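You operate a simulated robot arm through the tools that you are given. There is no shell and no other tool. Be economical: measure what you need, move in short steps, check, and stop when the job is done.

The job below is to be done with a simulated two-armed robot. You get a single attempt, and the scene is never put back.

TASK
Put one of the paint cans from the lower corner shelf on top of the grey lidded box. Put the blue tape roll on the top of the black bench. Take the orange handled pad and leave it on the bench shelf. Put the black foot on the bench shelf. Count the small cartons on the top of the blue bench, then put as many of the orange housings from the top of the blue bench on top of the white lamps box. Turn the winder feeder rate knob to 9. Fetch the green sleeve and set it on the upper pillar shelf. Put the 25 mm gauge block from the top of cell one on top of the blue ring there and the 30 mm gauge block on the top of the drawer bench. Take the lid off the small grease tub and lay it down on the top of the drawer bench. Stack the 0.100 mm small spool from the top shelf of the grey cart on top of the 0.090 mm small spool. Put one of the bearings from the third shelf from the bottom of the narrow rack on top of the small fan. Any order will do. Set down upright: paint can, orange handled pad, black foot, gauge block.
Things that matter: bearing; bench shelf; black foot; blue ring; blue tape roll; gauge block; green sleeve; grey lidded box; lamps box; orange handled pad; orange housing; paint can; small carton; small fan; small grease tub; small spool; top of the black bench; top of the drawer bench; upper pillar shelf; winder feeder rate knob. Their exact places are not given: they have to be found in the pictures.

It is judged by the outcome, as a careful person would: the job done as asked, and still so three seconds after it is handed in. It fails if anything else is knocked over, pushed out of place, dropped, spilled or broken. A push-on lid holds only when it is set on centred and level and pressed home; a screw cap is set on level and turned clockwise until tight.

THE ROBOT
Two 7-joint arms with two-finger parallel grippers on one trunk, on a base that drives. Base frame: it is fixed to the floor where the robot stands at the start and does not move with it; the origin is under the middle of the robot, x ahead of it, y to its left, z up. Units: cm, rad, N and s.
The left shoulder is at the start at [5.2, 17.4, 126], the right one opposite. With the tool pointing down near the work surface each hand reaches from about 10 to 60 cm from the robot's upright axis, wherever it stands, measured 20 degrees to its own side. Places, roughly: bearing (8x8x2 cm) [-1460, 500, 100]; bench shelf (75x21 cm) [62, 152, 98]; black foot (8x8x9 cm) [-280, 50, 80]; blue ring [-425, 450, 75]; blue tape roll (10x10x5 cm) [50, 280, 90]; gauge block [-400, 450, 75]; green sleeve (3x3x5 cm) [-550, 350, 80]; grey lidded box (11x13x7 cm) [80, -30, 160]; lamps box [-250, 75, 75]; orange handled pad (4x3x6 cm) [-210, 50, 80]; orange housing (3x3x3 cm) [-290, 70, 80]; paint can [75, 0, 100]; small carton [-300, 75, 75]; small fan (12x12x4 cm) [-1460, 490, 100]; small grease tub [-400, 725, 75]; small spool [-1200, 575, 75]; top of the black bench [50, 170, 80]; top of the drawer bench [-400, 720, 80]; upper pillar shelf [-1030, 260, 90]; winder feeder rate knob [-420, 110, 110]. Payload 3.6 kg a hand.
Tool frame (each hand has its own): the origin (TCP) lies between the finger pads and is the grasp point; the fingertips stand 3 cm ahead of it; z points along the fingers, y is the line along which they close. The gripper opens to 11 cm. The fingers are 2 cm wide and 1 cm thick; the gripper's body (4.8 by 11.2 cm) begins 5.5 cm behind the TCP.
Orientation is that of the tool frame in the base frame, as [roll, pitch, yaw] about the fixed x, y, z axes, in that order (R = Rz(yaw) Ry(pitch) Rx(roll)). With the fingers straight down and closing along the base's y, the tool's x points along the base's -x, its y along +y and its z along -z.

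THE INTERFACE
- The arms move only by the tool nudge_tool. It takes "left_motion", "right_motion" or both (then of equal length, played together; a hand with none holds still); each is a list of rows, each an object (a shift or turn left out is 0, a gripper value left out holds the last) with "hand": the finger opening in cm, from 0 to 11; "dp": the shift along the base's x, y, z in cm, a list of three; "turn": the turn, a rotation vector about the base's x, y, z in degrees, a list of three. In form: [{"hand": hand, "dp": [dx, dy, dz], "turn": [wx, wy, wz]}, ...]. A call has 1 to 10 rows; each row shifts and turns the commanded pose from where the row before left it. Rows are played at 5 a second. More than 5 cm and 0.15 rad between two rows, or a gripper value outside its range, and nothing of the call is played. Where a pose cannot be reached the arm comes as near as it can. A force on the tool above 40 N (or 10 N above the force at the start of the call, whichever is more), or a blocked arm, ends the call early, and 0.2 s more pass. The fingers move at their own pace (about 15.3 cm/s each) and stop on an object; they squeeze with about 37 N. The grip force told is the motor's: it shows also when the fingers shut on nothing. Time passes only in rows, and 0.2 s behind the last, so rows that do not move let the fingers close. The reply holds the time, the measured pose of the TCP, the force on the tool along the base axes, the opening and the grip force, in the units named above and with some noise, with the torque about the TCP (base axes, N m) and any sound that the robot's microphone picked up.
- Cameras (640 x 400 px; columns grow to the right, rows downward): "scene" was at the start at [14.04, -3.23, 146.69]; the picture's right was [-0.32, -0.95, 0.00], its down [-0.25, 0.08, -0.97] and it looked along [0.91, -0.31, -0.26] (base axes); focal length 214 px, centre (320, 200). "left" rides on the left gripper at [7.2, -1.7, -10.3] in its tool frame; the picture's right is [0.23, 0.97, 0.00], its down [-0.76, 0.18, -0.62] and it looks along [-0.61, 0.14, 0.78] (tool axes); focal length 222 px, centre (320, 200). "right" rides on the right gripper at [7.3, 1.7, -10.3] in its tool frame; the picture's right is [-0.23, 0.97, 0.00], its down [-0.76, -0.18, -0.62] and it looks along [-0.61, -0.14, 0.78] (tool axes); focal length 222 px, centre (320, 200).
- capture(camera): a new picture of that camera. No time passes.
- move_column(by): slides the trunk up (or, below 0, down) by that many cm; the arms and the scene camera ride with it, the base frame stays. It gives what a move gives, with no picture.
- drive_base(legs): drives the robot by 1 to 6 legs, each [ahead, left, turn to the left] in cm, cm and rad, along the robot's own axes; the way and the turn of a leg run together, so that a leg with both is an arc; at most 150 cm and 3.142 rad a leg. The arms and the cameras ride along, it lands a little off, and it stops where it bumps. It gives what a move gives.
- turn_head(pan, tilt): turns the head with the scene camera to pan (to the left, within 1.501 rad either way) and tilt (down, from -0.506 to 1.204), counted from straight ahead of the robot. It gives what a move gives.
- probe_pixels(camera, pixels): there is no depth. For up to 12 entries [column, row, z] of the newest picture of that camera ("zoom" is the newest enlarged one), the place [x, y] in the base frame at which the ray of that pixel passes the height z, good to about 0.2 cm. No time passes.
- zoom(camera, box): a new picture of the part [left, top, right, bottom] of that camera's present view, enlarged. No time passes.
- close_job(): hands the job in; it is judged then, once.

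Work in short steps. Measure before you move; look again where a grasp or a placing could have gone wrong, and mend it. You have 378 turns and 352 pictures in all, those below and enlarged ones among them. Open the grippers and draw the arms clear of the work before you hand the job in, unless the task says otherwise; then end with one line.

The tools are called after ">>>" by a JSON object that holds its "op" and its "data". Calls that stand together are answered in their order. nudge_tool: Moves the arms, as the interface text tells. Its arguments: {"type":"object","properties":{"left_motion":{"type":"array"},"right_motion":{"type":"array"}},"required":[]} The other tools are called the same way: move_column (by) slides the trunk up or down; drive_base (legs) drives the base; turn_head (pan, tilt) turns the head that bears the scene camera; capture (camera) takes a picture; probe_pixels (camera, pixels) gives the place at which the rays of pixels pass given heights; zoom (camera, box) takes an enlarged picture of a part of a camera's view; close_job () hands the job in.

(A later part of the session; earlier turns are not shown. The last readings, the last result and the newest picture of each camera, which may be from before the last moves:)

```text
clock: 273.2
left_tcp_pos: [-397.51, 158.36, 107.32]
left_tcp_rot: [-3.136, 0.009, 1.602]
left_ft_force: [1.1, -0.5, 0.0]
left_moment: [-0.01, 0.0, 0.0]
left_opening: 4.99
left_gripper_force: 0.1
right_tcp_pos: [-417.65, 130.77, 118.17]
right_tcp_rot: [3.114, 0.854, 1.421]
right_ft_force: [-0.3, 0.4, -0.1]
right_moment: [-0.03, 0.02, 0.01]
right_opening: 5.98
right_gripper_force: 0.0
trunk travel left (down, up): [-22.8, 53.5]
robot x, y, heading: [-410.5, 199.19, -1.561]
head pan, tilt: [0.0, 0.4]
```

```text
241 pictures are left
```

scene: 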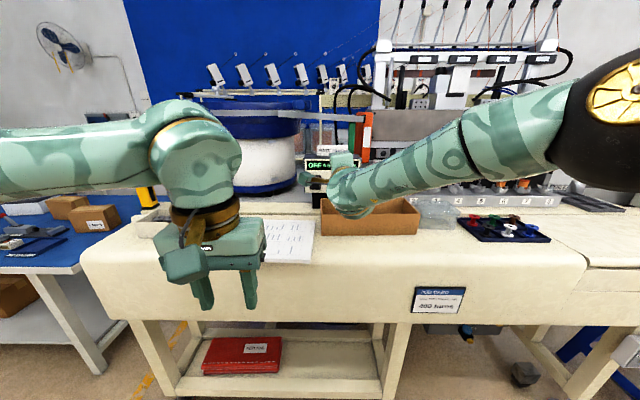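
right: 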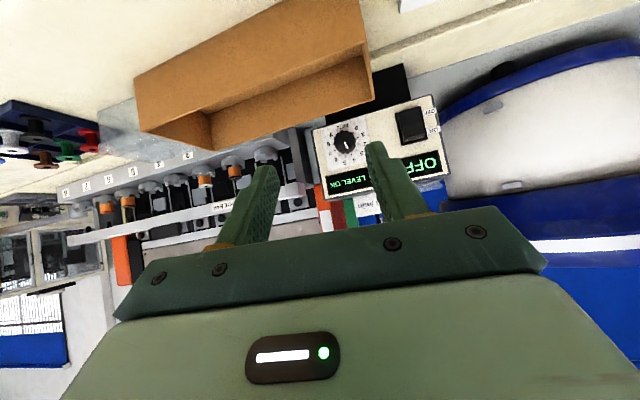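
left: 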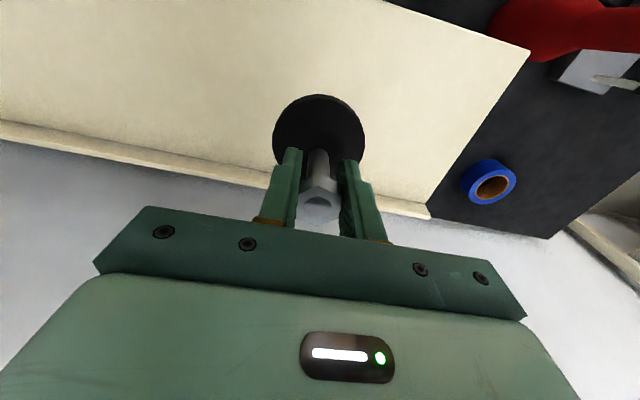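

>>> {"op": "probe_pixels", "data": {"camera": "right", "pixels": [[346, 144, 108.7], [346, 144, 107.5], [372, 98, 104], [206, 140, 104], [360, 0, 104], [136, 85, 104]]}}

>>> {"op": "zoom", "data": {"camera": "right", "box": [300, 90, 440, 200]}}

```text
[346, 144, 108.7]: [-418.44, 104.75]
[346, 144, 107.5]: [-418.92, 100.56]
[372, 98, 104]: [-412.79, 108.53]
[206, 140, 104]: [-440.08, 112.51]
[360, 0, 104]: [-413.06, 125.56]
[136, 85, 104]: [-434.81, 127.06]
```

```text
3.64 times, centred on (370, 145) of right
```

zoom: 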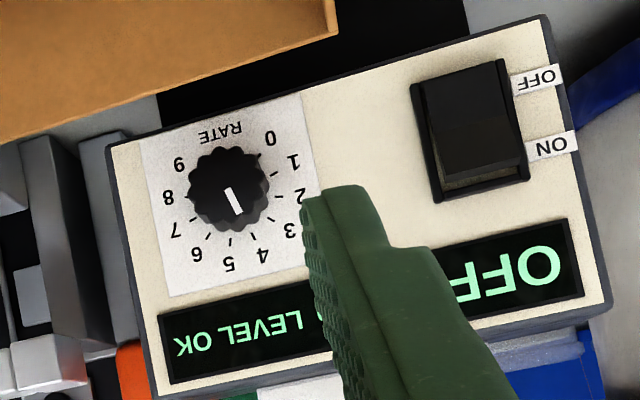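

Pointer is exactly at 4; bin rim (z 104) spans y 108–126. I rotate the hand 40° counter-clockwise about the knob axis and move to a pre-grasp point.

>>> {"op": "nudge_tool", "data": {"right_motion": [{"turn": [0, 0, 6.5], "hand": 6}, {"dp": [0.5, -3.2, -0.7], "turn": [0, 6.7, 0]}, {"dp": [0.5, -3.2, -0.7], "turn": [0, 6.7, 0]}, {"dp": [0.5, -3.2, -0.8], "turn": [0, 6.7, 0]}, {"dp": [0.5, -3.2, -1], "turn": [0, 6.7, 0]}, {"dp": [0.4, -3.2, -1], "turn": [0, 6.7, 0]}, {"dp": [0.4, -3.2, -1], "turn": [0, 6.7, 0]}]}}

>>> {"op": "capture", "data": {"camera": "right"}}

```text
clock: 274.8
left_tcp_pos: [-397.42, 158.37, 107.26]
left_tcp_rot: [-3.137, 0.01, 1.602]
left_ft_force: [0.5, 0.8, 0.8]
left_moment: [-0.03, 0.04, -0.01]
left_opening: 5.02
left_gripper_force: 0.1
right_tcp_pos: [-417.14, 121.65, 111.39]
right_tcp_rot: [-2.237, 0.633, 2.194]
right_ft_force: [-1.1, 0.0, -0.5]
right_moment: [0.02, -0.01, -0.01]
right_opening: 6.01
right_gripper_force: 0.1
right hand out of reach, approached as far as the arm can: row 4, 5, 6, 7
trunk travel left (down, up): [-22.8, 53.5]
robot x, y, heading: [-410.73, 199.81, -1.56]
head pan, tilt: [0.0, 0.4]
```

```text
239 pictures are left
```

right: 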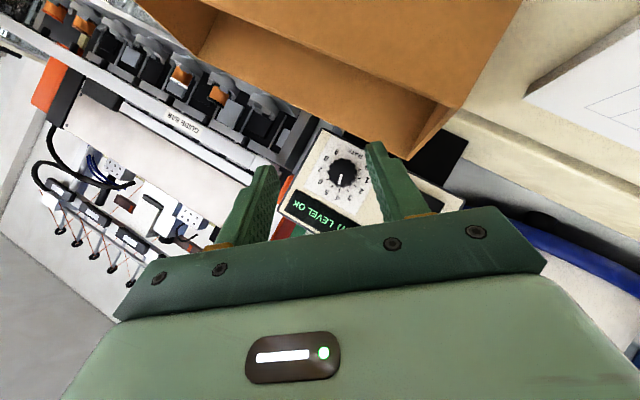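

Reach is short; drive 10 cm closer (hand stays above the bin and short of the knob).

>>> {"op": "drive_base", "data": {"legs": [[10, 0, 0]]}}

>>> {"op": "nudge_tool", "data": {"right_motion": [{"dp": [1, 0, 1]}]}}

>>> {"op": "capture", "data": {"camera": "right"}}

```text
clock: 275.9
left_tcp_pos: [-397.46, 147.97, 107.32]
left_tcp_rot: [-3.135, 0.007, 1.602]
left_ft_force: [0.0, 0.3, -0.6]
left_moment: [0.04, -0.02, -0.03]
left_opening: 5.02
left_gripper_force: 0.1
right_tcp_pos: [-417.18, 111.32, 111.36]
right_tcp_rot: [-2.242, 0.632, 2.192]
right_ft_force: [0.8, -0.2, 0.2]
right_moment: [0.02, 0.03, 0.02]
right_opening: 6.02
right_gripper_force: 0.1
trunk travel left (down, up): [-22.8, 53.5]
robot x, y, heading: [-410.28, 189.22, -1.558]
head pan, tilt: [0.0, 0.4]
```

```text
clock: 276.3
left_tcp_pos: [-397.55, 148.16, 107.39]
left_tcp_rot: [-3.136, 0.007, 1.599]
left_ft_force: [-0.2, 0.5, 0.2]
left_moment: [-0.02, 0.01, -0.02]
left_opening: 5.02
left_gripper_force: 0.1
right_tcp_pos: [-416.58, 111.88, 112.1]
right_tcp_rot: [-2.241, 0.635, 2.194]
right_ft_force: [-0.6, -0.1, 0.1]
right_moment: [0.04, -0.01, 0.02]
right_opening: 5.99
right_gripper_force: 0.0
right hand out of reach, approached as far as the arm can: row 1
trunk travel left (down, up): [-22.8, 53.5]
robot x, y, heading: [-410.58, 189.14, -1.566]
head pan, tilt: [0.0, 0.4]
```

```text
238 pictures are left
```

right: 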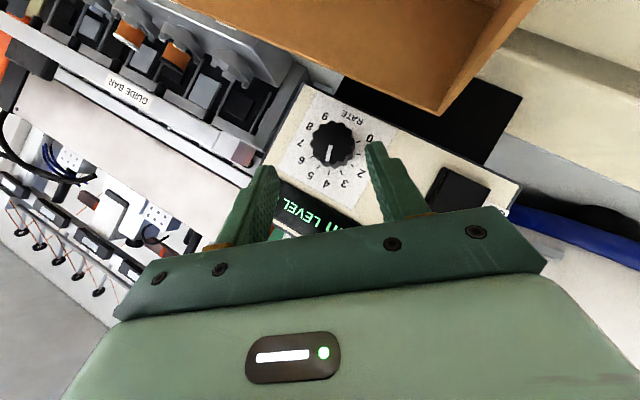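

Orientation is as planned. Move in toward the knob.

>>> {"op": "nudge_tool", "data": {"right_motion": [{"dp": [-0.3, -2, -0.8]}, {"dp": [-0.3, -1.5, -0.7]}]}}

>>> {"op": "capture", "data": {"camera": "right"}}

```text
clock: 276.9
left_tcp_pos: [-397.34, 148.2, 107.22]
left_tcp_rot: [-3.136, 0.008, 1.6]
left_ft_force: [0.3, -0.3, -0.9]
left_moment: [0.0, -0.04, 0.01]
left_opening: 5.04
left_gripper_force: 0.2
right_tcp_pos: [-416.99, 111.4, 111.51]
right_tcp_rot: [-2.242, 0.636, 2.194]
right_ft_force: [-0.3, 0.1, 0.6]
right_moment: [-0.01, -0.01, -0.01]
right_opening: 6.0
right_gripper_force: 0.0
right hand out of reach, approached as far as the arm can: row 1, 2
trunk travel left (down, up): [-22.8, 53.5]
robot x, y, heading: [-410.43, 189.13, -1.562]
head pan, tilt: [0.0, 0.4]
```

```text
237 pictures are left
```

right: 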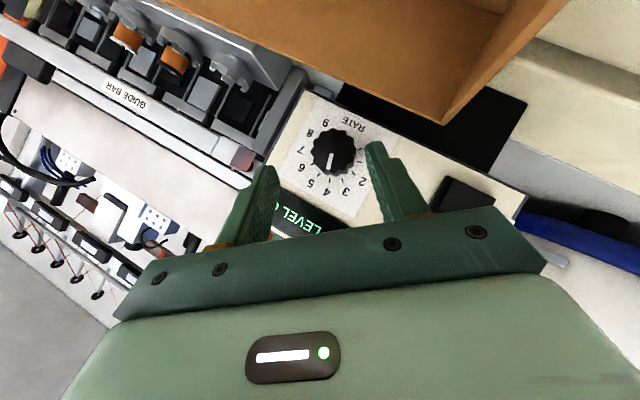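

The lean is at a joint limit. Reduce the lean to about −15° and plan three 50° strokes.

>>> {"op": "nudge_tool", "data": {"right_motion": [{"dp": [-0.3, 0, 0.2], "turn": [0, -8.3, 0]}, {"dp": [-0.3, 0, 0.2], "turn": [0, -8.3, 0]}, {"dp": [-0.3, 0, 0.2], "turn": [0, -8.3, 0]}]}}

>>> {"op": "nudge_tool", "data": {"right_motion": [{"dp": [0, -0.8, 0]}]}}

>>> {"op": "capture", "data": {"camera": "right"}}

```text
clock: 277.7
left_tcp_pos: [-397.44, 148.15, 107.32]
left_tcp_rot: [-3.138, 0.008, 1.601]
left_ft_force: [-0.8, 0.7, 0.4]
left_moment: [0.05, -0.03, 0.02]
left_opening: 5.01
left_gripper_force: 0.0
right_tcp_pos: [-417.91, 111.57, 112.22]
right_tcp_rot: [-2.774, 0.825, 1.829]
right_ft_force: [0.5, -0.1, 0.3]
right_moment: [0.02, 0.0, 0.03]
right_opening: 5.99
right_gripper_force: 0.0
trunk travel left (down, up): [-22.8, 53.5]
robot x, y, heading: [-410.29, 189.68, -1.564]
head pan, tilt: [0.0, 0.4]
```

```text
clock: 278.1
left_tcp_pos: [-397.51, 148.07, 107.26]
left_tcp_rot: [-3.136, 0.007, 1.6]
left_ft_force: [0.6, 0.3, -0.3]
left_moment: [0.0, 0.01, 0.02]
left_opening: 4.98
left_gripper_force: 0.1
right_tcp_pos: [-417.87, 110.58, 112.22]
right_tcp_rot: [-2.771, 0.824, 1.832]
right_ft_force: [-0.3, -0.4, -0.6]
right_moment: [-0.01, -0.02, -0.03]
right_opening: 6.0
right_gripper_force: 0.0
trunk travel left (down, up): [-22.8, 53.5]
robot x, y, heading: [-410.5, 189.65, -1.56]
head pan, tilt: [0.0, 0.4]
```

```text
236 pictures are left
```

right: 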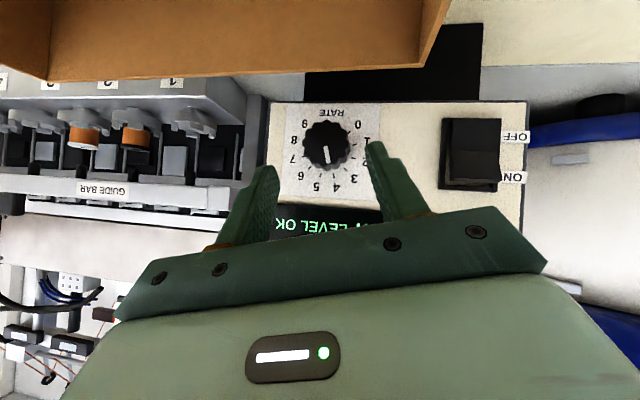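

>>> {"op": "probe_pixels", "data": {"camera": "right", "pixels": [[326, 145, 108.7], [326, 123, 110.5], [303, 145, 108.7], [350, 143, 108.7]]}}

>>> {"op": "nudge_tool", "data": {"right_motion": [{"dp": [0, -1.8, -0.9]}]}}

>>> {"op": "capture", "data": {"camera": "right"}}

```text
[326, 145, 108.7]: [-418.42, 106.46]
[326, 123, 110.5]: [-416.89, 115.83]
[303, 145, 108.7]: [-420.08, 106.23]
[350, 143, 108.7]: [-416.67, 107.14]
```

```text
clock: 278.5
left_tcp_pos: [-397.34, 148.11, 107.34]
left_tcp_rot: [-3.136, 0.005, 1.6]
left_ft_force: [-0.3, -0.1, 0.2]
left_moment: [0.01, -0.02, 0.0]
left_opening: 5.02
left_gripper_force: 0.1
right_tcp_pos: [-417.96, 109.61, 111.68]
right_tcp_rot: [-2.771, 0.823, 1.835]
right_ft_force: [-0.1, -0.3, -0.3]
right_moment: [-0.01, -0.05, 0.03]
right_opening: 5.98
right_gripper_force: 0.1
right hand out of reach, approached as far as the arm can: row 1
trunk travel left (down, up): [-22.8, 53.5]
robot x, y, heading: [-410.32, 189.13, -1.559]
head pan, tilt: [0.0, 0.4]
```

```text
235 pictures are left
```

right: 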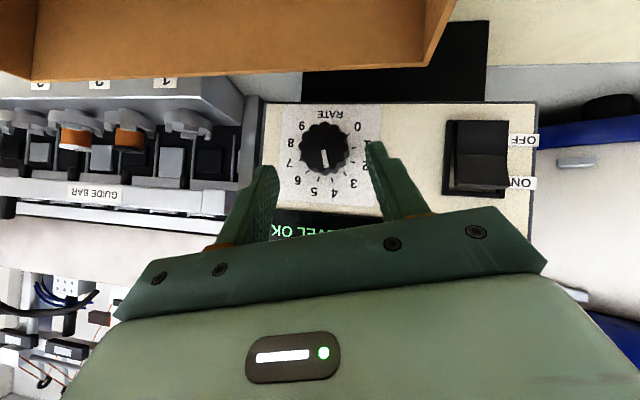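

At full extension. Retract the hand 10, drive 12 closer, and approach again.

>>> {"op": "nudge_tool", "data": {"right_motion": [{"dp": [0, 4, 1]}, {"dp": [0, 4, 0.5]}, {"dp": [0, 4, 0]}]}}

>>> {"op": "drive_base", "data": {"legs": [[11, 0, 0]]}}

>>> {"op": "nudge_tool", "data": {"right_motion": [{"dp": [-0.1, -1.5, -1]}]}}

>>> {"op": "capture", "data": {"camera": "right"}}

```text
clock: 279.3
left_tcp_pos: [-397.53, 148.28, 107.42]
left_tcp_rot: [-3.136, 0.009, 1.601]
left_ft_force: [-0.4, -0.5, 0.1]
left_moment: [-0.03, -0.02, 0.02]
left_opening: 5.01
left_gripper_force: 0.1
right_tcp_pos: [-418.01, 121.99, 113.33]
right_tcp_rot: [-2.769, 0.826, 1.833]
right_ft_force: [0.2, 0.0, 0.3]
right_moment: [-0.03, -0.01, -0.03]
right_opening: 6.01
right_gripper_force: 0.0
trunk travel left (down, up): [-22.8, 53.5]
robot x, y, heading: [-410.64, 189.37, -1.563]
head pan, tilt: [0.0, 0.4]
```

```text
clock: 280.5
left_tcp_pos: [-397.15, 137.04, 107.32]
left_tcp_rot: [-3.137, 0.006, 1.603]
left_ft_force: [0.1, -0.8, -0.5]
left_moment: [0.02, -0.02, -0.02]
left_opening: 5.03
left_gripper_force: 0.0
right_tcp_pos: [-417.86, 110.75, 113.13]
right_tcp_rot: [-2.771, 0.823, 1.834]
right_ft_force: [-0.1, -0.4, 0.1]
right_moment: [-0.01, -0.01, 0.01]
right_opening: 5.98
right_gripper_force: 0.0
trunk travel left (down, up): [-22.8, 53.5]
robot x, y, heading: [-410.63, 178.1, -1.564]
head pan, tilt: [0.0, 0.4]
```

```text
clock: 280.9
left_tcp_pos: [-397.31, 137.08, 107.36]
left_tcp_rot: [-3.137, 0.008, 1.601]
left_ft_force: [0.9, 0.1, -0.5]
left_moment: [-0.02, -0.02, 0.0]
left_opening: 5.0
left_gripper_force: 0.0
right_tcp_pos: [-417.85, 109.21, 112.1]
right_tcp_rot: [-2.77, 0.825, 1.833]
right_ft_force: [-0.1, -0.2, -0.9]
right_moment: [0.01, 0.03, -0.02]
right_opening: 6.01
right_gripper_force: 0.1
trunk travel left (down, up): [-22.8, 53.5]
robot x, y, heading: [-410.43, 178.03, -1.555]
head pan, tilt: [0.0, 0.4]
```

```text
234 pictures are left
```

right: 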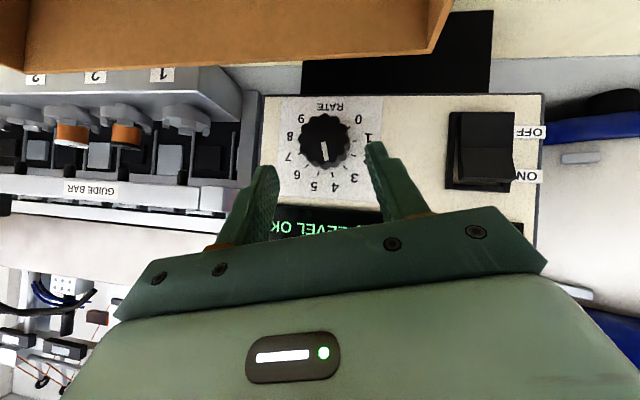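

>>> {"op": "nudge_tool", "data": {"right_motion": [{"dp": [0, -1, -0.9]}, {"dp": [-0.1, -0.8, -0.7]}]}}

>>> {"op": "capture", "data": {"camera": "right"}}

```text
clock: 281.5
left_tcp_pos: [-397.18, 137.06, 107.4]
left_tcp_rot: [-3.138, 0.009, 1.602]
left_ft_force: [0.6, -0.3, 0.6]
left_moment: [0.01, -0.01, -0.02]
left_opening: 5.02
left_gripper_force: 0.2
right_tcp_pos: [-417.92, 107.51, 110.53]
right_tcp_rot: [-2.771, 0.825, 1.837]
right_ft_force: [0.3, -0.2, -0.3]
right_moment: [0.02, 0.03, -0.02]
right_opening: 6.0
right_gripper_force: 0.1
trunk travel left (down, up): [-22.8, 53.5]
robot x, y, heading: [-410.48, 178.51, -1.559]
head pan, tilt: [0.0, 0.4]
```

```text
233 pictures are left
```

right: 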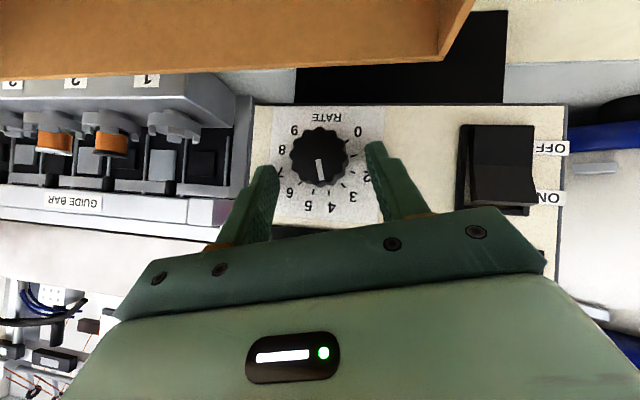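

The knob is between the fingertips now. Advance 0.8 cm along the tool axis and close.

>>> {"op": "nudge_tool", "data": {"right_motion": [{"dp": [-0.1, -0.6, -0.4]}, {"hand": 2}, {}, {}]}}

>>> {"op": "capture", "data": {"camera": "right"}}

```text
clock: 282.5
left_tcp_pos: [-397.11, 137.57, 107.47]
left_tcp_rot: [-3.133, 0.013, 1.602]
left_ft_force: [0.0, 0.0, -0.3]
left_moment: [0.02, 0.0, 0.0]
left_opening: 5.01
left_gripper_force: 0.0
right_tcp_pos: [-417.83, 107.37, 110.43]
right_tcp_rot: [-2.765, 0.825, 1.841]
right_ft_force: [15.6, 25.9, 0.1]
right_moment: [0.36, -0.24, 1.33]
right_opening: 3.9
right_gripper_force: 18.9
trunk travel left (down, up): [-22.8, 53.5]
robot x, y, heading: [-410.22, 178.45, -1.557]
head pan, tilt: [0.0, 0.4]
```

```text
232 pictures are left
```

right: 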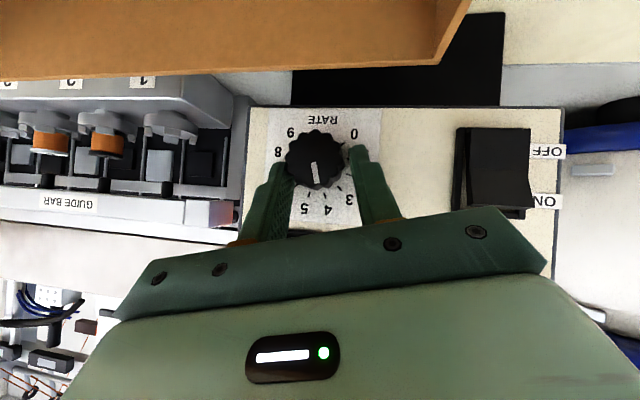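

Gripped (3.9 cm), slight pressure on the panel. Turn 50° clockwise about the knob axis.

>>> {"op": "nudge_tool", "data": {"right_motion": [{"dp": [0, 0.3, 0.1]}, {"dp": [-0.24, 0, 0.05], "turn": [0, -8.3, 0]}, {"dp": [-0.25, 0, 0.01], "turn": [0, -8.3, 0]}, {"dp": [-0.24, 0, -0.03], "turn": [0, -8.3, 0]}, {"dp": [-0.24, 0, -0.06], "turn": [0, -8.3, 0]}, {"dp": [-0.23, 0, -0.09], "turn": [0, -8.3, 0]}, {"dp": [-0.21, 0, -0.12], "turn": [0, -8.3, 0]}]}}

>>> {"op": "capture", "data": {"camera": "right"}}

```text
clock: 284.1
left_tcp_pos: [-397.19, 137.38, 107.38]
left_tcp_rot: [-3.136, 0.009, 1.604]
left_ft_force: [-0.7, 0.6, 0.1]
left_moment: [0.0, -0.02, -0.01]
left_opening: 5.03
left_gripper_force: 0.0
right_tcp_pos: [-419.45, 107.4, 110.09]
right_tcp_rot: [2.317, 0.654, 0.97]
right_ft_force: [1.3, 11.7, -2.9]
right_moment: [-0.18, 0.0, 1.13]
right_opening: 3.6
right_gripper_force: 45.5
trunk travel left (down, up): [-22.8, 53.5]
robot x, y, heading: [-410.35, 178.12, -1.559]
head pan, tilt: [0.0, 0.4]
```

```text
231 pictures are left
```

right: 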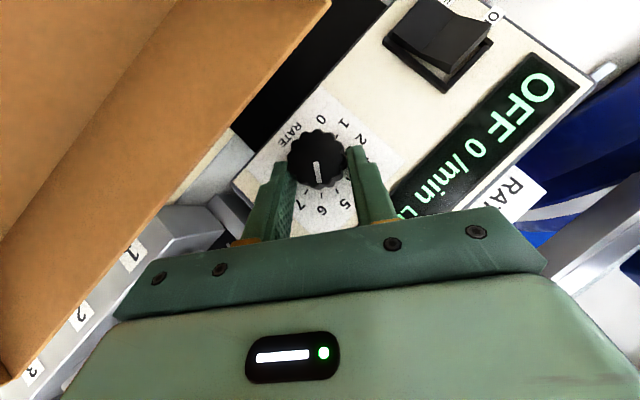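

Knob follows (now ≈5.7). Continue 25° more if the wrist allows.

>>> {"op": "nudge_tool", "data": {"right_motion": [{"dp": [-0.19, 0, -0.16], "turn": [0, -8.3, 0]}, {"dp": [-0.17, 0, -0.18], "turn": [0, -8.3, 0]}, {"dp": [-0.14, 0, -0.2], "turn": [0, -8.3, 0]}]}}

>>> {"op": "capture", "data": {"camera": "right"}}

```text
clock: 284.9
left_tcp_pos: [-397.31, 137.38, 107.33]
left_tcp_rot: [-3.137, 0.009, 1.603]
left_ft_force: [0.9, -0.1, -0.7]
left_moment: [-0.03, 0.0, 0.01]
left_opening: 5.02
left_gripper_force: 0.0
right_tcp_pos: [-420.03, 107.47, 109.53]
right_tcp_rot: [1.938, 0.372, 0.778]
right_ft_force: [-2.3, 15.6, -9.1]
right_moment: [-0.91, 0.3, 0.86]
right_opening: 3.56
right_gripper_force: 44.9
trunk travel left (down, up): [-22.8, 53.5]
robot x, y, heading: [-410.35, 177.97, -1.56]
head pan, tilt: [0.0, 0.4]
```

```text
230 pictures are left
```

right: 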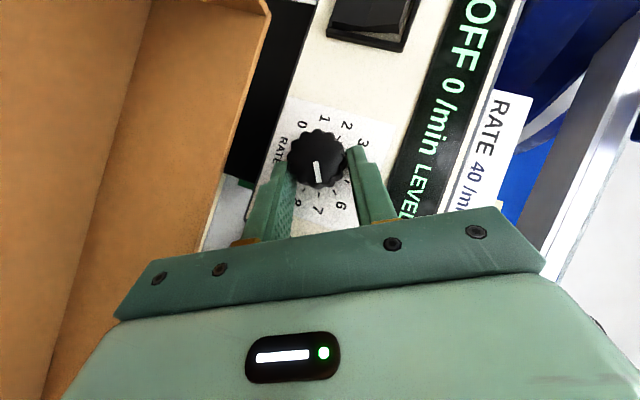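

Pointer ≈6.7. Release, back off, rotate back 75° for another stroke.

>>> {"op": "nudge_tool", "data": {"right_motion": [{"hand": 6}, {}, {"dp": [-1.4, 1.9, 0.8]}]}}

>>> {"op": "nudge_tool", "data": {"right_motion": [{"dp": [0.39, 0, 0.19], "turn": [0, 8.3, 0]}, {"dp": [0.39, 0, 0.19], "turn": [0, 8.3, 0]}, {"dp": [0.39, 0, 0.19], "turn": [0, 8.3, 0]}, {"dp": [0.39, 0, 0.19], "turn": [0, 8.3, 0]}, {"dp": [0.39, 0, 0.19], "turn": [0, 8.3, 0]}, {"dp": [0.39, 0, 0.19], "turn": [0, 8.3, 0]}, {"dp": [0.39, 0, 0.19], "turn": [0, 8.3, 0]}, {"dp": [0.39, 0, 0.19], "turn": [0, 8.3, 0]}, {"dp": [0.39, 0, 0.19], "turn": [0, 8.3, 0]}]}}

>>> {"op": "capture", "data": {"camera": "right"}}

```text
clock: 285.7
left_tcp_pos: [-397.48, 137.3, 107.42]
left_tcp_rot: [-3.139, 0.009, 1.604]
left_ft_force: [-0.2, 0.1, 0.3]
left_moment: [-0.01, 0.0, -0.01]
left_opening: 5.01
left_gripper_force: 0.0
right_tcp_pos: [-421.38, 109.1, 110.93]
right_tcp_rot: [1.93, 0.376, 0.78]
right_ft_force: [0.0, 0.1, 0.0]
right_moment: [0.02, -0.03, 0.02]
right_opening: 5.98
right_gripper_force: 0.0
trunk travel left (down, up): [-22.8, 53.5]
robot x, y, heading: [-410.18, 178.4, -1.558]
head pan, tilt: [0.0, 0.4]
```

```text
clock: 287.7
left_tcp_pos: [-397.24, 137.19, 107.33]
left_tcp_rot: [-3.135, 0.007, 1.601]
left_ft_force: [-0.7, 0.2, -0.6]
left_moment: [0.01, 0.0, 0.0]
left_opening: 5.0
left_gripper_force: 0.1
right_tcp_pos: [-417.72, 109.15, 112.07]
right_tcp_rot: [-2.766, 0.824, 1.839]
right_ft_force: [0.4, 0.9, 1.6]
right_moment: [0.04, 0.0, -0.01]
right_opening: 5.98
right_gripper_force: 0.1
trunk travel left (down, up): [-22.8, 53.5]
robot x, y, heading: [-409.99, 178.52, -1.555]
head pan, tilt: [0.0, 0.4]
```

```text
229 pictures are left
```

right: 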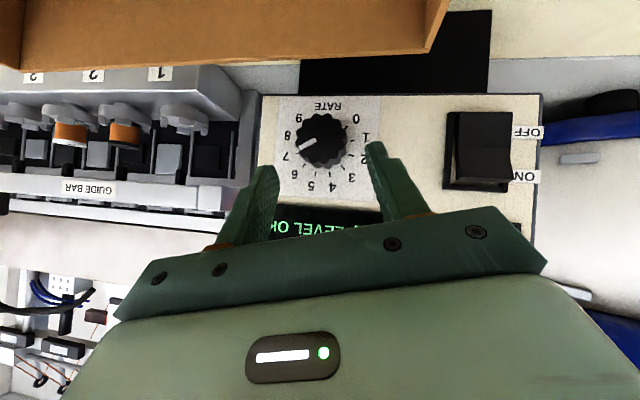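

>>> {"op": "zoom", "data": {"camera": "right", "box": [270, 90, 380, 200]}}

```text
3.64 times, centred on (325, 145) of right
```

zoom: 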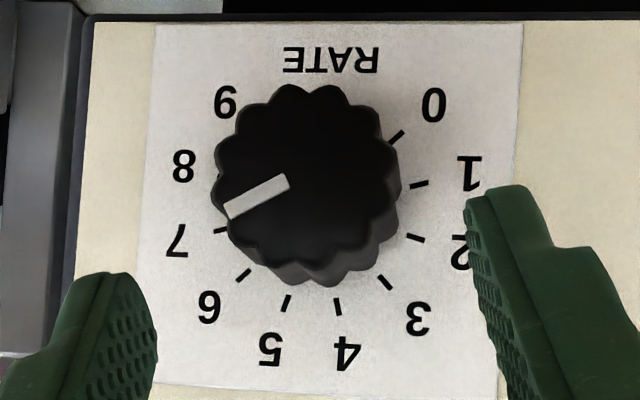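

Reading ≈6.5, so 75° more. Re-approach and grip.

>>> {"op": "nudge_tool", "data": {"right_motion": [{"dp": [-0.1, -0.9, -0.8]}, {"dp": [-0.1, -0.8, -0.8]}, {"hand": 2}, {}, {}]}}

>>> {"op": "capture", "data": {"camera": "right"}}

```text
clock: 288.9
left_tcp_pos: [-397.22, 137.24, 107.39]
left_tcp_rot: [-3.136, 0.008, 1.602]
left_ft_force: [0.4, 0.3, 0.3]
left_moment: [-0.01, 0.02, 0.01]
left_opening: 5.01
left_gripper_force: 0.1
right_tcp_pos: [-417.85, 107.54, 110.43]
right_tcp_rot: [-2.769, 0.824, 1.838]
right_ft_force: [5.3, 0.8, -3.6]
right_moment: [-0.09, -0.11, 1.23]
right_opening: 3.52
right_gripper_force: 45.2
trunk travel left (down, up): [-22.8, 53.5]
robot x, y, heading: [-410.34, 178.28, -1.558]
head pan, tilt: [0.0, 0.4]
```

```text
227 pictures are left
```

right: 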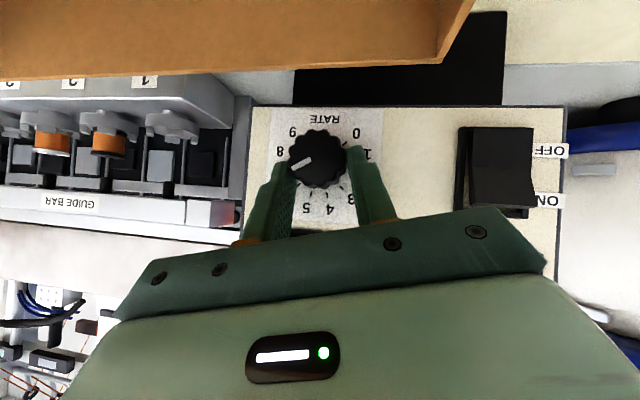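

Gripped again. Turn 75° clockwise (9 rows).

>>> {"op": "nudge_tool", "data": {"right_motion": [{"dp": [-0.24, 0, 0.05], "turn": [0, -8.3, 0]}, {"dp": [-0.25, 0, 0.01], "turn": [0, -8.3, 0]}, {"dp": [-0.24, 0, -0.03], "turn": [0, -8.3, 0]}, {"dp": [-0.24, 0, -0.06], "turn": [0, -8.3, 0]}, {"dp": [-0.23, 0, -0.09], "turn": [0, -8.3, 0]}, {"dp": [-0.21, 0, -0.12], "turn": [0, -8.3, 0]}, {"dp": [-0.19, 0, -0.16], "turn": [0, -8.3, 0]}, {"dp": [-0.17, 0, -0.18], "turn": [0, -8.3, 0]}, {"dp": [-0.14, 0, -0.2], "turn": [0, -8.3, 0]}]}}

>>> {"op": "zoom", "data": {"camera": "right", "box": [250, 90, 390, 210]}}

```text
clock: 290.9
left_tcp_pos: [-397.34, 137.16, 107.29]
left_tcp_rot: [-3.139, 0.005, 1.6]
left_ft_force: [-0.3, 0.4, 1.1]
left_moment: [-0.01, 0.0, -0.03]
left_opening: 4.99
left_gripper_force: 0.1
right_tcp_pos: [-420.11, 107.45, 109.57]
right_tcp_rot: [1.937, 0.371, 0.779]
right_ft_force: [-0.2, 0.4, -7.4]
right_moment: [-0.88, 0.12, 0.46]
right_opening: 3.59
right_gripper_force: 45.0
trunk travel left (down, up): [-22.8, 53.5]
robot x, y, heading: [-410.81, 178.09, -1.558]
head pan, tilt: [0.0, 0.4]
```

```text
3.33 times, centred on (320, 150) of right
```

zoom: 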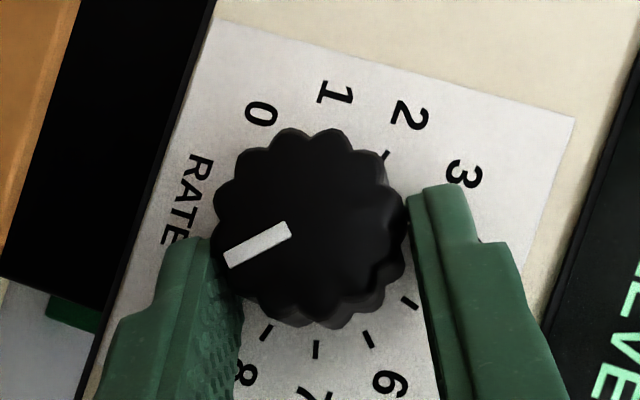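

Release, back off and check the reading.

>>> {"op": "nudge_tool", "data": {"right_motion": [{"hand": 6}, {}, {"dp": [-1.4, 1.9, 0.8]}, {"dp": [-1.4, 1.9, 0.8], "turn": [0, 8, 0]}, {"dp": [0, 2, 1], "turn": [0, 8, 0]}, {"dp": [0, 1, 0.5], "turn": [0, 8, 0]}]}}

>>> {"op": "capture", "data": {"camera": "right"}}

>>> {"op": "zoom", "data": {"camera": "scene", "box": [280, 130, 400, 220]}}

```text
clock: 292.3
left_tcp_pos: [-397.27, 137.26, 107.28]
left_tcp_rot: [-3.137, 0.009, 1.603]
left_ft_force: [0.3, 0.6, -0.2]
left_moment: [0.01, -0.01, 0.0]
left_opening: 5.01
left_gripper_force: 0.1
right_tcp_pos: [-422.72, 114.19, 112.84]
right_tcp_rot: [2.305, 0.647, 0.963]
right_ft_force: [-0.5, 0.7, 0.3]
right_moment: [0.01, -0.01, 0.0]
right_opening: 5.96
right_gripper_force: 0.0
trunk travel left (down, up): [-22.8, 53.5]
robot x, y, heading: [-410.36, 178.43, -1.558]
head pan, tilt: [0.0, 0.4]
```

```text
225 pictures are left
```

right: 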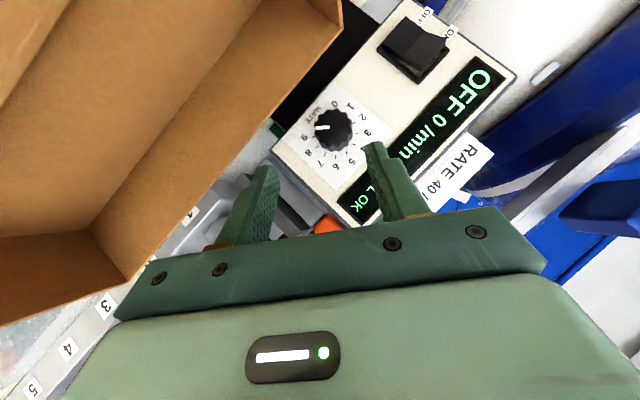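

```text
4.44 times, centred on (340, 175) of scene
```

zoom: 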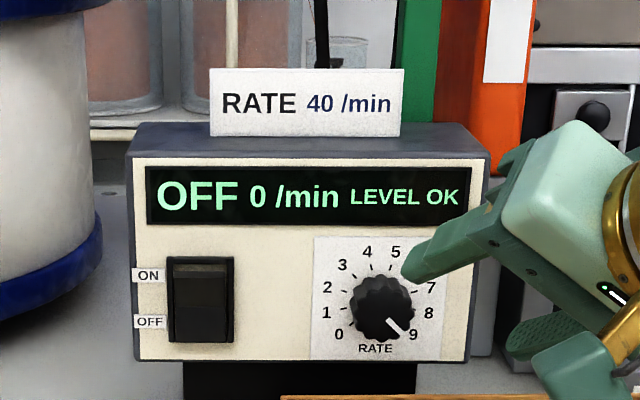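

>>> {"op": "zoom", "data": {"camera": "right", "box": [285, 85, 395, 185]}}

```text
4.00 times, centred on (340, 135) of right
```

zoom: 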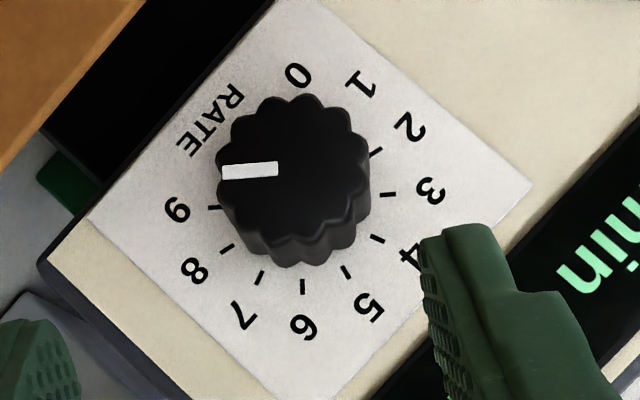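

Knob reads 9. Retract the right arm to vertical, back away and turn to face the cells (+y).

>>> {"op": "nudge_tool", "data": {"right_motion": [{"dp": [1, 3, 2], "turn": [0, 8.3, 0]}, {"dp": [1, 3, 1], "turn": [0, 8.3, 0]}, {"dp": [0, 4, 0], "turn": [0, 8.3, 0]}, {"dp": [0, 4, 0], "turn": [0, 8.3, 0]}, {"dp": [0, 4, 0], "turn": [8, 0, 0]}, {"dp": [0, 4, 0], "turn": [8, 0, 0]}, {"dp": [-1, 2, 0], "turn": [8, 0, 0]}, {"dp": [-1, 1, 0], "turn": [8, 0, 0]}, {"turn": [8, 0, 0]}, {"turn": [8, 0, 0]}]}}

>>> {"op": "drive_base", "data": {"legs": [[-60, 0, 0], [0, 0, 3.12]]}}

>>> {"op": "turn_head", "data": {"pan": 0, "tilt": 0.35}}

>>> {"op": "capture", "data": {"camera": "scene"}}

```text
clock: 294.5
left_tcp_pos: [-397.26, 137.19, 107.37]
left_tcp_rot: [-3.135, 0.007, 1.603]
left_ft_force: [-0.1, 0.0, -0.4]
left_moment: [-0.04, -0.03, -0.03]
left_opening: 5.01
left_gripper_force: 0.0
right_tcp_pos: [-422.82, 139.23, 115.8]
right_tcp_rot: [3.117, 0.013, 1.518]
right_ft_force: [0.2, -0.3, -0.2]
right_moment: [0.02, 0.0, -0.02]
right_opening: 6.02
right_gripper_force: 0.0
trunk travel left (down, up): [-22.8, 53.5]
robot x, y, heading: [-410.7, 178.52, -1.56]
head pan, tilt: [0.0, 0.4]
```

```text
clock: 305.2
left_tcp_pos: [-423.76, 278.91, 107.32]
left_tcp_rot: [-3.136, 0.008, -1.545]
left_ft_force: [-0.5, -0.5, -0.1]
left_moment: [0.0, 0.01, -0.04]
left_opening: 5.01
left_gripper_force: 0.1
right_tcp_pos: [-398.33, 276.62, 115.84]
right_tcp_rot: [3.116, 0.019, -1.629]
right_ft_force: [-0.4, 0.0, 0.5]
right_moment: [0.02, -0.02, 0.02]
right_opening: 6.0
right_gripper_force: 0.0
trunk travel left (down, up): [-22.8, 53.5]
robot x, y, heading: [-411.05, 237.28, 1.582]
head pan, tilt: [0.0, 0.4]
```

```text
clock: 305.8
left_tcp_pos: [-423.64, 278.92, 107.37]
left_tcp_rot: [-3.136, 0.008, -1.547]
left_ft_force: [0.7, -0.1, -0.1]
left_moment: [-0.03, 0.0, -0.02]
left_opening: 5.01
left_gripper_force: 0.0
right_tcp_pos: [-398.2, 276.63, 115.94]
right_tcp_rot: [3.116, 0.018, -1.631]
right_ft_force: [-0.1, 1.2, 0.6]
right_moment: [0.01, 0.03, -0.01]
right_opening: 5.99
right_gripper_force: 0.1
trunk travel left (down, up): [-22.8, 53.5]
robot x, y, heading: [-410.69, 237.64, 1.578]
head pan, tilt: [0.0, 0.351]
```

```text
222 pictures are left
```

scene: 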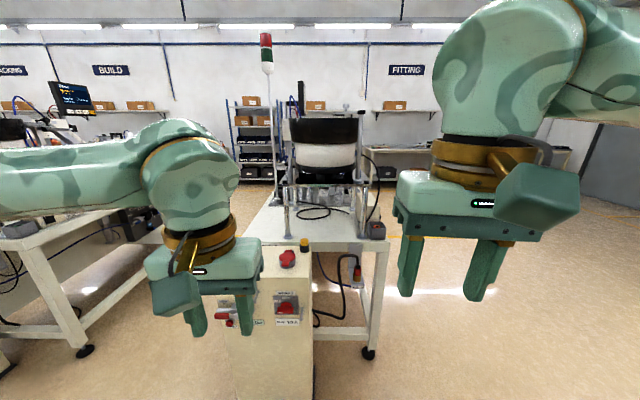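

The cell-one table is ahead; go round its east side, facing −x, to see the ring and blocks.

>>> {"op": "drive_base", "data": {"legs": [[0, -90, 0], [150, 0, 0], [45, 0, 0], [0, 0, 1.57]]}}

>>> {"op": "turn_head", "data": {"pan": 0, "tilt": 0.5}}

>>> {"op": "capture", "data": {"camera": "scene"}}

```text
clock: 323.9
left_tcp_pos: [-355.17, 423.66, 107.31]
left_tcp_rot: [-3.137, 0.008, -0.035]
left_ft_force: [0.1, 0.6, -0.3]
left_moment: [0.02, 0.01, 0.02]
left_opening: 4.99
left_gripper_force: 0.0
right_tcp_pos: [-351.41, 449.03, 115.86]
right_tcp_rot: [3.115, 0.019, -0.119]
right_ft_force: [-0.9, -0.7, -0.3]
right_moment: [0.0, 0.02, 0.0]
right_opening: 6.01
right_gripper_force: 0.1
trunk travel left (down, up): [-22.8, 53.5]
robot x, y, heading: [-312.98, 434.07, 3.083]
head pan, tilt: [0.0, 0.351]
```

```text
clock: 324.6
left_tcp_pos: [-355.24, 423.71, 107.36]
left_tcp_rot: [-3.138, 0.008, -0.037]
left_ft_force: [-0.5, 0.5, 0.2]
left_moment: [0.0, 0.02, -0.03]
left_opening: 4.99
left_gripper_force: 0.0
right_tcp_pos: [-351.37, 448.95, 115.82]
right_tcp_rot: [3.116, 0.018, -0.12]
right_ft_force: [0.3, 0.7, 0.1]
right_moment: [-0.02, 0.01, 0.01]
right_opening: 6.02
right_gripper_force: 0.0
trunk travel left (down, up): [-22.8, 53.5]
robot x, y, heading: [-313.03, 434.15, 3.085]
head pan, tilt: [0.0, 0.499]
```

```text
221 pictures are left
```

scene: 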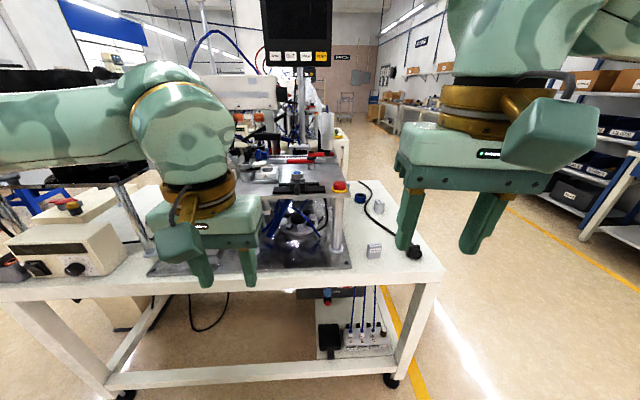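

>>> {"op": "zoom", "data": {"camera": "scene", "box": [330, 170, 450, 275]}}

```text
3.81 times, centred on (390, 222) of scene
```

zoom: 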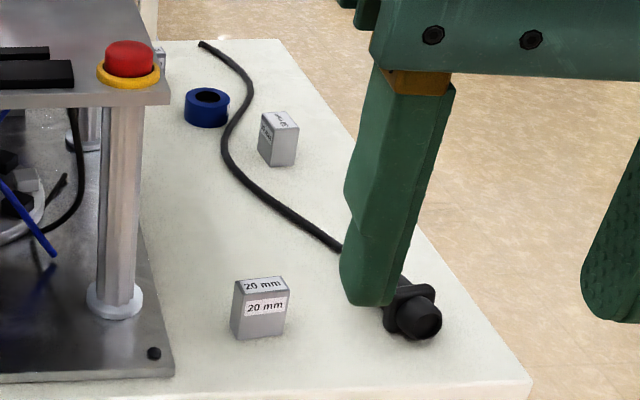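

>>> {"op": "probe_pixels", "data": {"camera": "scene", "pixels": [[583, 238, 0], [440, 275, 76], [361, 198, 76], [374, 258, 76], [380, 212, 76], [392, 385, 0]]}}

```text
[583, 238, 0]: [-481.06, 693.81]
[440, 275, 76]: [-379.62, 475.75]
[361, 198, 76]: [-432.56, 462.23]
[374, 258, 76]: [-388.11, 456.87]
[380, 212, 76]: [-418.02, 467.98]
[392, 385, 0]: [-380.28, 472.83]
```

Space north of the table is clear to y≈690. Drive there and face −y.

>>> {"op": "drive_base", "data": {"legs": [[0, -108, 0.055], [95, 0, 0], [0, 0, 1.57]]}}

>>> {"op": "turn_head", "data": {"pan": 0, "tilt": 0.75}}

>>> {"op": "capture", "data": {"camera": "scene"}}

```text
clock: 338.4
left_tcp_pos: [-391.72, 499.38, 107.23]
left_tcp_rot: [-3.136, 0.01, 1.589]
left_ft_force: [-0.1, -0.2, -0.1]
left_moment: [-0.01, 0.01, -0.01]
left_opening: 5.01
left_gripper_force: 0.0
right_tcp_pos: [-417.15, 501.9, 115.73]
right_tcp_rot: [3.116, 0.017, 1.505]
right_ft_force: [0.8, -0.3, 0.1]
right_moment: [0.0, 0.02, 0.0]
right_opening: 6.01
right_gripper_force: 0.0
trunk travel left (down, up): [-22.8, 53.5]
robot x, y, heading: [-404.4, 540.78, -1.575]
head pan, tilt: [0.0, 0.499]
```

```text
clock: 339.1
left_tcp_pos: [-391.74, 499.39, 107.45]
left_tcp_rot: [-3.137, 0.008, 1.589]
left_ft_force: [1.0, -0.7, -0.3]
left_moment: [0.0, -0.01, -0.02]
left_opening: 5.01
left_gripper_force: 0.1
right_tcp_pos: [-417.2, 501.85, 115.83]
right_tcp_rot: [3.116, 0.017, 1.504]
right_ft_force: [0.1, -0.2, 0.4]
right_moment: [-0.01, -0.03, -0.04]
right_opening: 6.02
right_gripper_force: 0.2
trunk travel left (down, up): [-22.8, 53.5]
robot x, y, heading: [-404.11, 540.65, -1.579]
head pan, tilt: [0.0, 0.75]
```

```text
219 pictures are left
```

scene: 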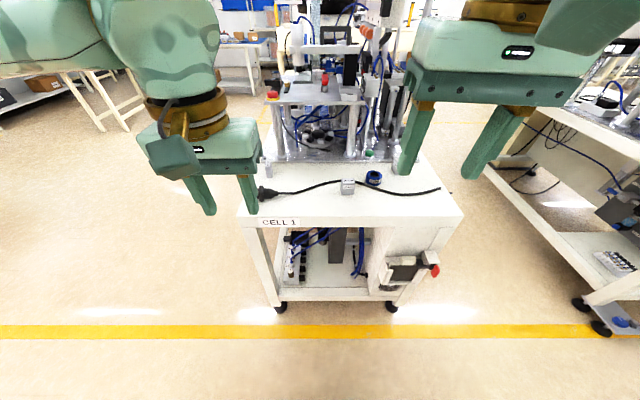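

>>> {"op": "nudge_tool", "data": {"left_motion": [{"dp": [4, 2, 2]}, {"dp": [4, 2, 2]}], "right_motion": [{"dp": [-4, 2, 0]}, {"dp": [-4, 2, 0]}]}}

>>> {"op": "zoom", "data": {"camera": "scene", "box": [230, 140, 470, 240]}}

>>> {"op": "zoom", "data": {"camera": "scene", "box": [330, 155, 410, 205]}}

```text
clock: 339.8
left_tcp_pos: [-383.78, 503.42, 111.56]
left_tcp_rot: [-3.139, 0.008, 1.587]
left_ft_force: [0.0, -0.3, -0.4]
left_moment: [0.0, -0.02, -0.01]
left_opening: 5.0
left_gripper_force: 0.0
right_tcp_pos: [-425.21, 505.98, 115.94]
right_tcp_rot: [3.117, 0.021, 1.504]
right_ft_force: [0.3, 1.0, 0.4]
right_moment: [-0.01, -0.03, 0.01]
right_opening: 5.99
right_gripper_force: 0.0
trunk travel left (down, up): [-22.8, 53.5]
robot x, y, heading: [-404.51, 540.65, -1.575]
head pan, tilt: [0.0, 0.75]
```

```text
2.67 times, centred on (350, 190) of scene
```

zoom: 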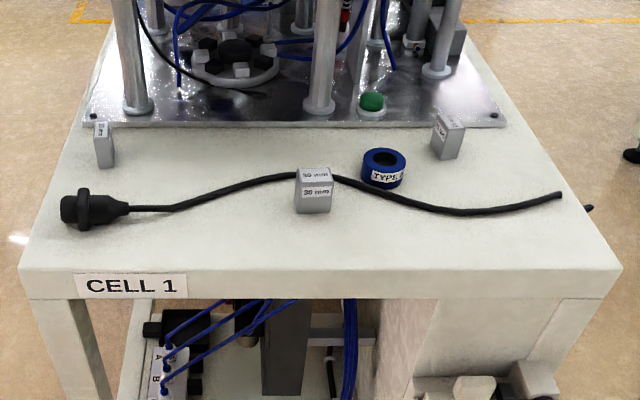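

```text
8.00 times, centred on (370, 180) of scene
```

zoom: 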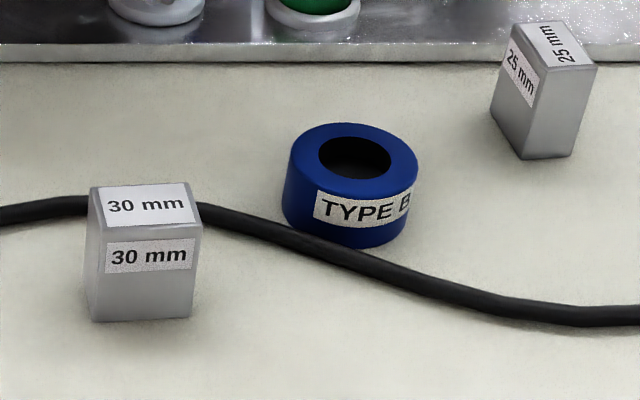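

30 mm block centre, 25 mm block right, ring "TYPE B" between. Drive closer and measure with hand cameras.

>>> {"op": "drive_base", "data": {"legs": [[26, 0, 0]]}}

>>> {"op": "move_column", "data": {"by": -8}}

>>> {"op": "capture", "data": {"camera": "right"}}

>>> {"op": "capture", "data": {"camera": "scene"}}

```text
clock: 341.6
left_tcp_pos: [-383.83, 477.55, 111.38]
left_tcp_rot: [-3.139, 0.006, 1.59]
left_ft_force: [0.1, 0.4, 0.6]
left_moment: [0.01, -0.01, 0.04]
left_opening: 4.99
left_gripper_force: 0.2
right_tcp_pos: [-425.11, 479.97, 115.86]
right_tcp_rot: [3.115, 0.018, 1.506]
right_ft_force: [0.0, -0.4, -0.1]
right_moment: [0.04, -0.02, -0.01]
right_opening: 6.0
right_gripper_force: 0.0
trunk travel left (down, up): [-22.8, 53.5]
robot x, y, heading: [-404.56, 515.12, -1.572]
head pan, tilt: [0.0, 0.75]
```

```text
clock: 342.8
left_tcp_pos: [-383.78, 477.72, 103.6]
left_tcp_rot: [-3.138, 0.01, 1.59]
left_ft_force: [0.2, 0.6, -0.6]
left_moment: [-0.02, 0.02, 0.0]
left_opening: 4.99
left_gripper_force: 0.1
right_tcp_pos: [-425.21, 480.21, 108.01]
right_tcp_rot: [3.113, 0.021, 1.505]
right_ft_force: [-0.2, 0.2, -0.3]
right_moment: [-0.04, 0.02, -0.01]
right_opening: 6.02
right_gripper_force: 0.0
trunk travel left (down, up): [-14.8, 61.5]
robot x, y, heading: [-404.41, 515.2, -1.572]
head pan, tilt: [0.0, 0.75]
```

```text
216 pictures are left
```

right: 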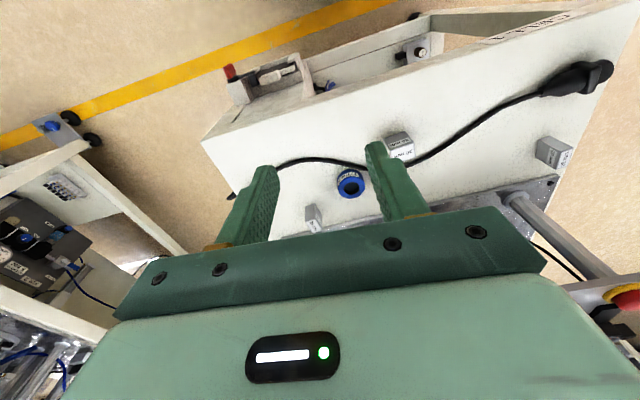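

```text
215 pictures are left
```

scene: 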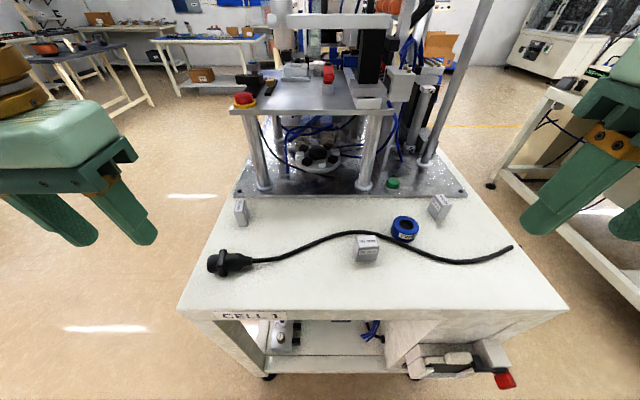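

>>> {"op": "zoom", "data": {"camera": "scene", "box": [340, 180, 470, 270]}}

>>> {"op": "probe_pixels", "data": {"camera": "scene", "pixels": [[404, 224, 80], [404, 224, 83], [367, 240, 82], [367, 263, 77], [367, 263, 80], [440, 198, 84]]}}

>>> {"op": "probe_pixels", "data": {"camera": "right", "pixels": [[351, 187, 80], [351, 187, 83], [397, 137, 82], [315, 212, 84], [353, 197, 77]]}}

```text
4.44 times, centred on (405, 225) of scene
```

zoom: 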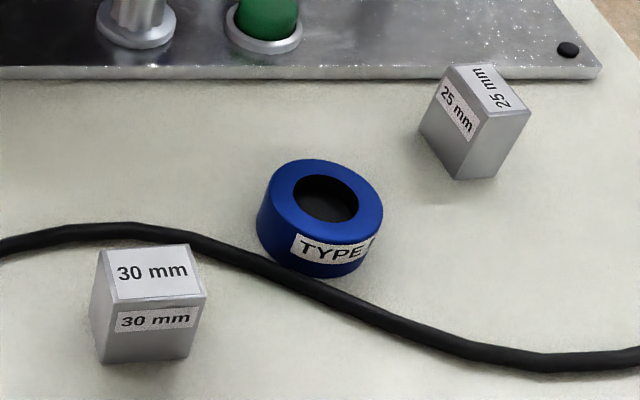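

```text
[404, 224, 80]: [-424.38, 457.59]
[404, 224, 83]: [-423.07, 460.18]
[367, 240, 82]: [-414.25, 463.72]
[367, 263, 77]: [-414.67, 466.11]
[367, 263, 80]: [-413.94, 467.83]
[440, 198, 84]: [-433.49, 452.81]
```

```text
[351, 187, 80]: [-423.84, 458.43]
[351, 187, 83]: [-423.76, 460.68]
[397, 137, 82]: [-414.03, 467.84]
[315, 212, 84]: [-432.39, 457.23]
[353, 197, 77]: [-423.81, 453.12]
```

>>> {"op": "zoom", "data": {"camera": "right", "box": [290, 120, 430, 240]}}

```text
3.33 times, centred on (360, 180) of right
```

zoom: 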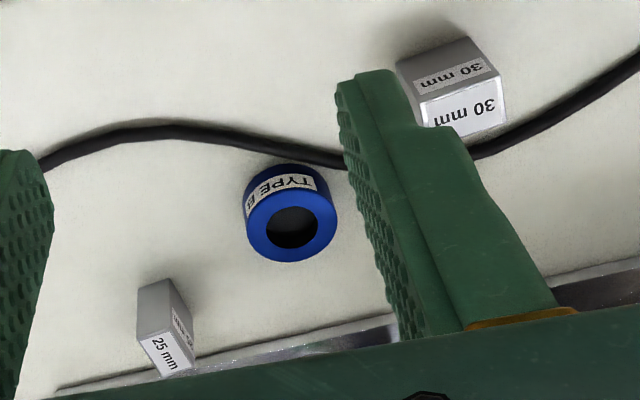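

>>> {"op": "probe_pixels", "data": {"camera": "zoom", "pixels": [[292, 227, 80], [292, 227, 85], [246, 220, 80], [338, 220, 80], [460, 105, 80], [460, 105, 85], [163, 350, 80], [163, 350, 85]]}}

>>> {"op": "zoom", "data": {"camera": "scene", "box": [340, 180, 470, 270]}}

>>> {"op": "probe_pixels", "data": {"camera": "zoom", "pixels": [[327, 198, 80], [327, 198, 85], [262, 200, 80], [383, 205, 80], [152, 272, 80], [152, 272, 85], [486, 88, 80], [486, 88, 85]]}}

```text
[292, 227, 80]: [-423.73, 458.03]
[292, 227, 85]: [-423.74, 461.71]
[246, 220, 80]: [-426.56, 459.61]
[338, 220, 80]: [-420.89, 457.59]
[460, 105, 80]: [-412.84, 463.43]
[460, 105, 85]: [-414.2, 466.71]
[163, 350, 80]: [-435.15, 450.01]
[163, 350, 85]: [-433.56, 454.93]
```

```text
4.44 times, centred on (405, 225) of scene
```

zoom: 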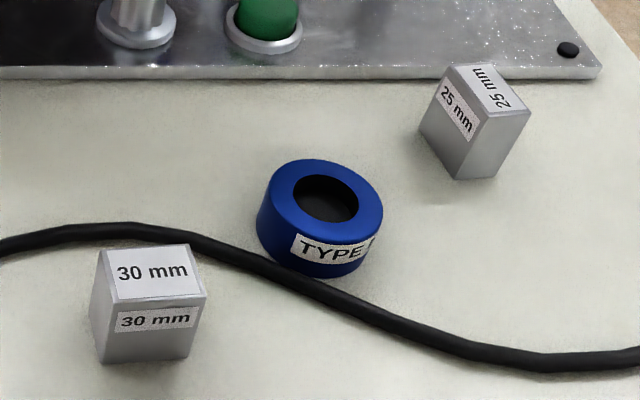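

```text
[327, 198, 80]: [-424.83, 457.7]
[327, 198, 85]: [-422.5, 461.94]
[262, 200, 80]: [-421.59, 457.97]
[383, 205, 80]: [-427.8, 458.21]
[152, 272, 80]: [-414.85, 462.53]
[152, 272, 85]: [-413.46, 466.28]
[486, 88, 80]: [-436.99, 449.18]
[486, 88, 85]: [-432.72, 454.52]
```

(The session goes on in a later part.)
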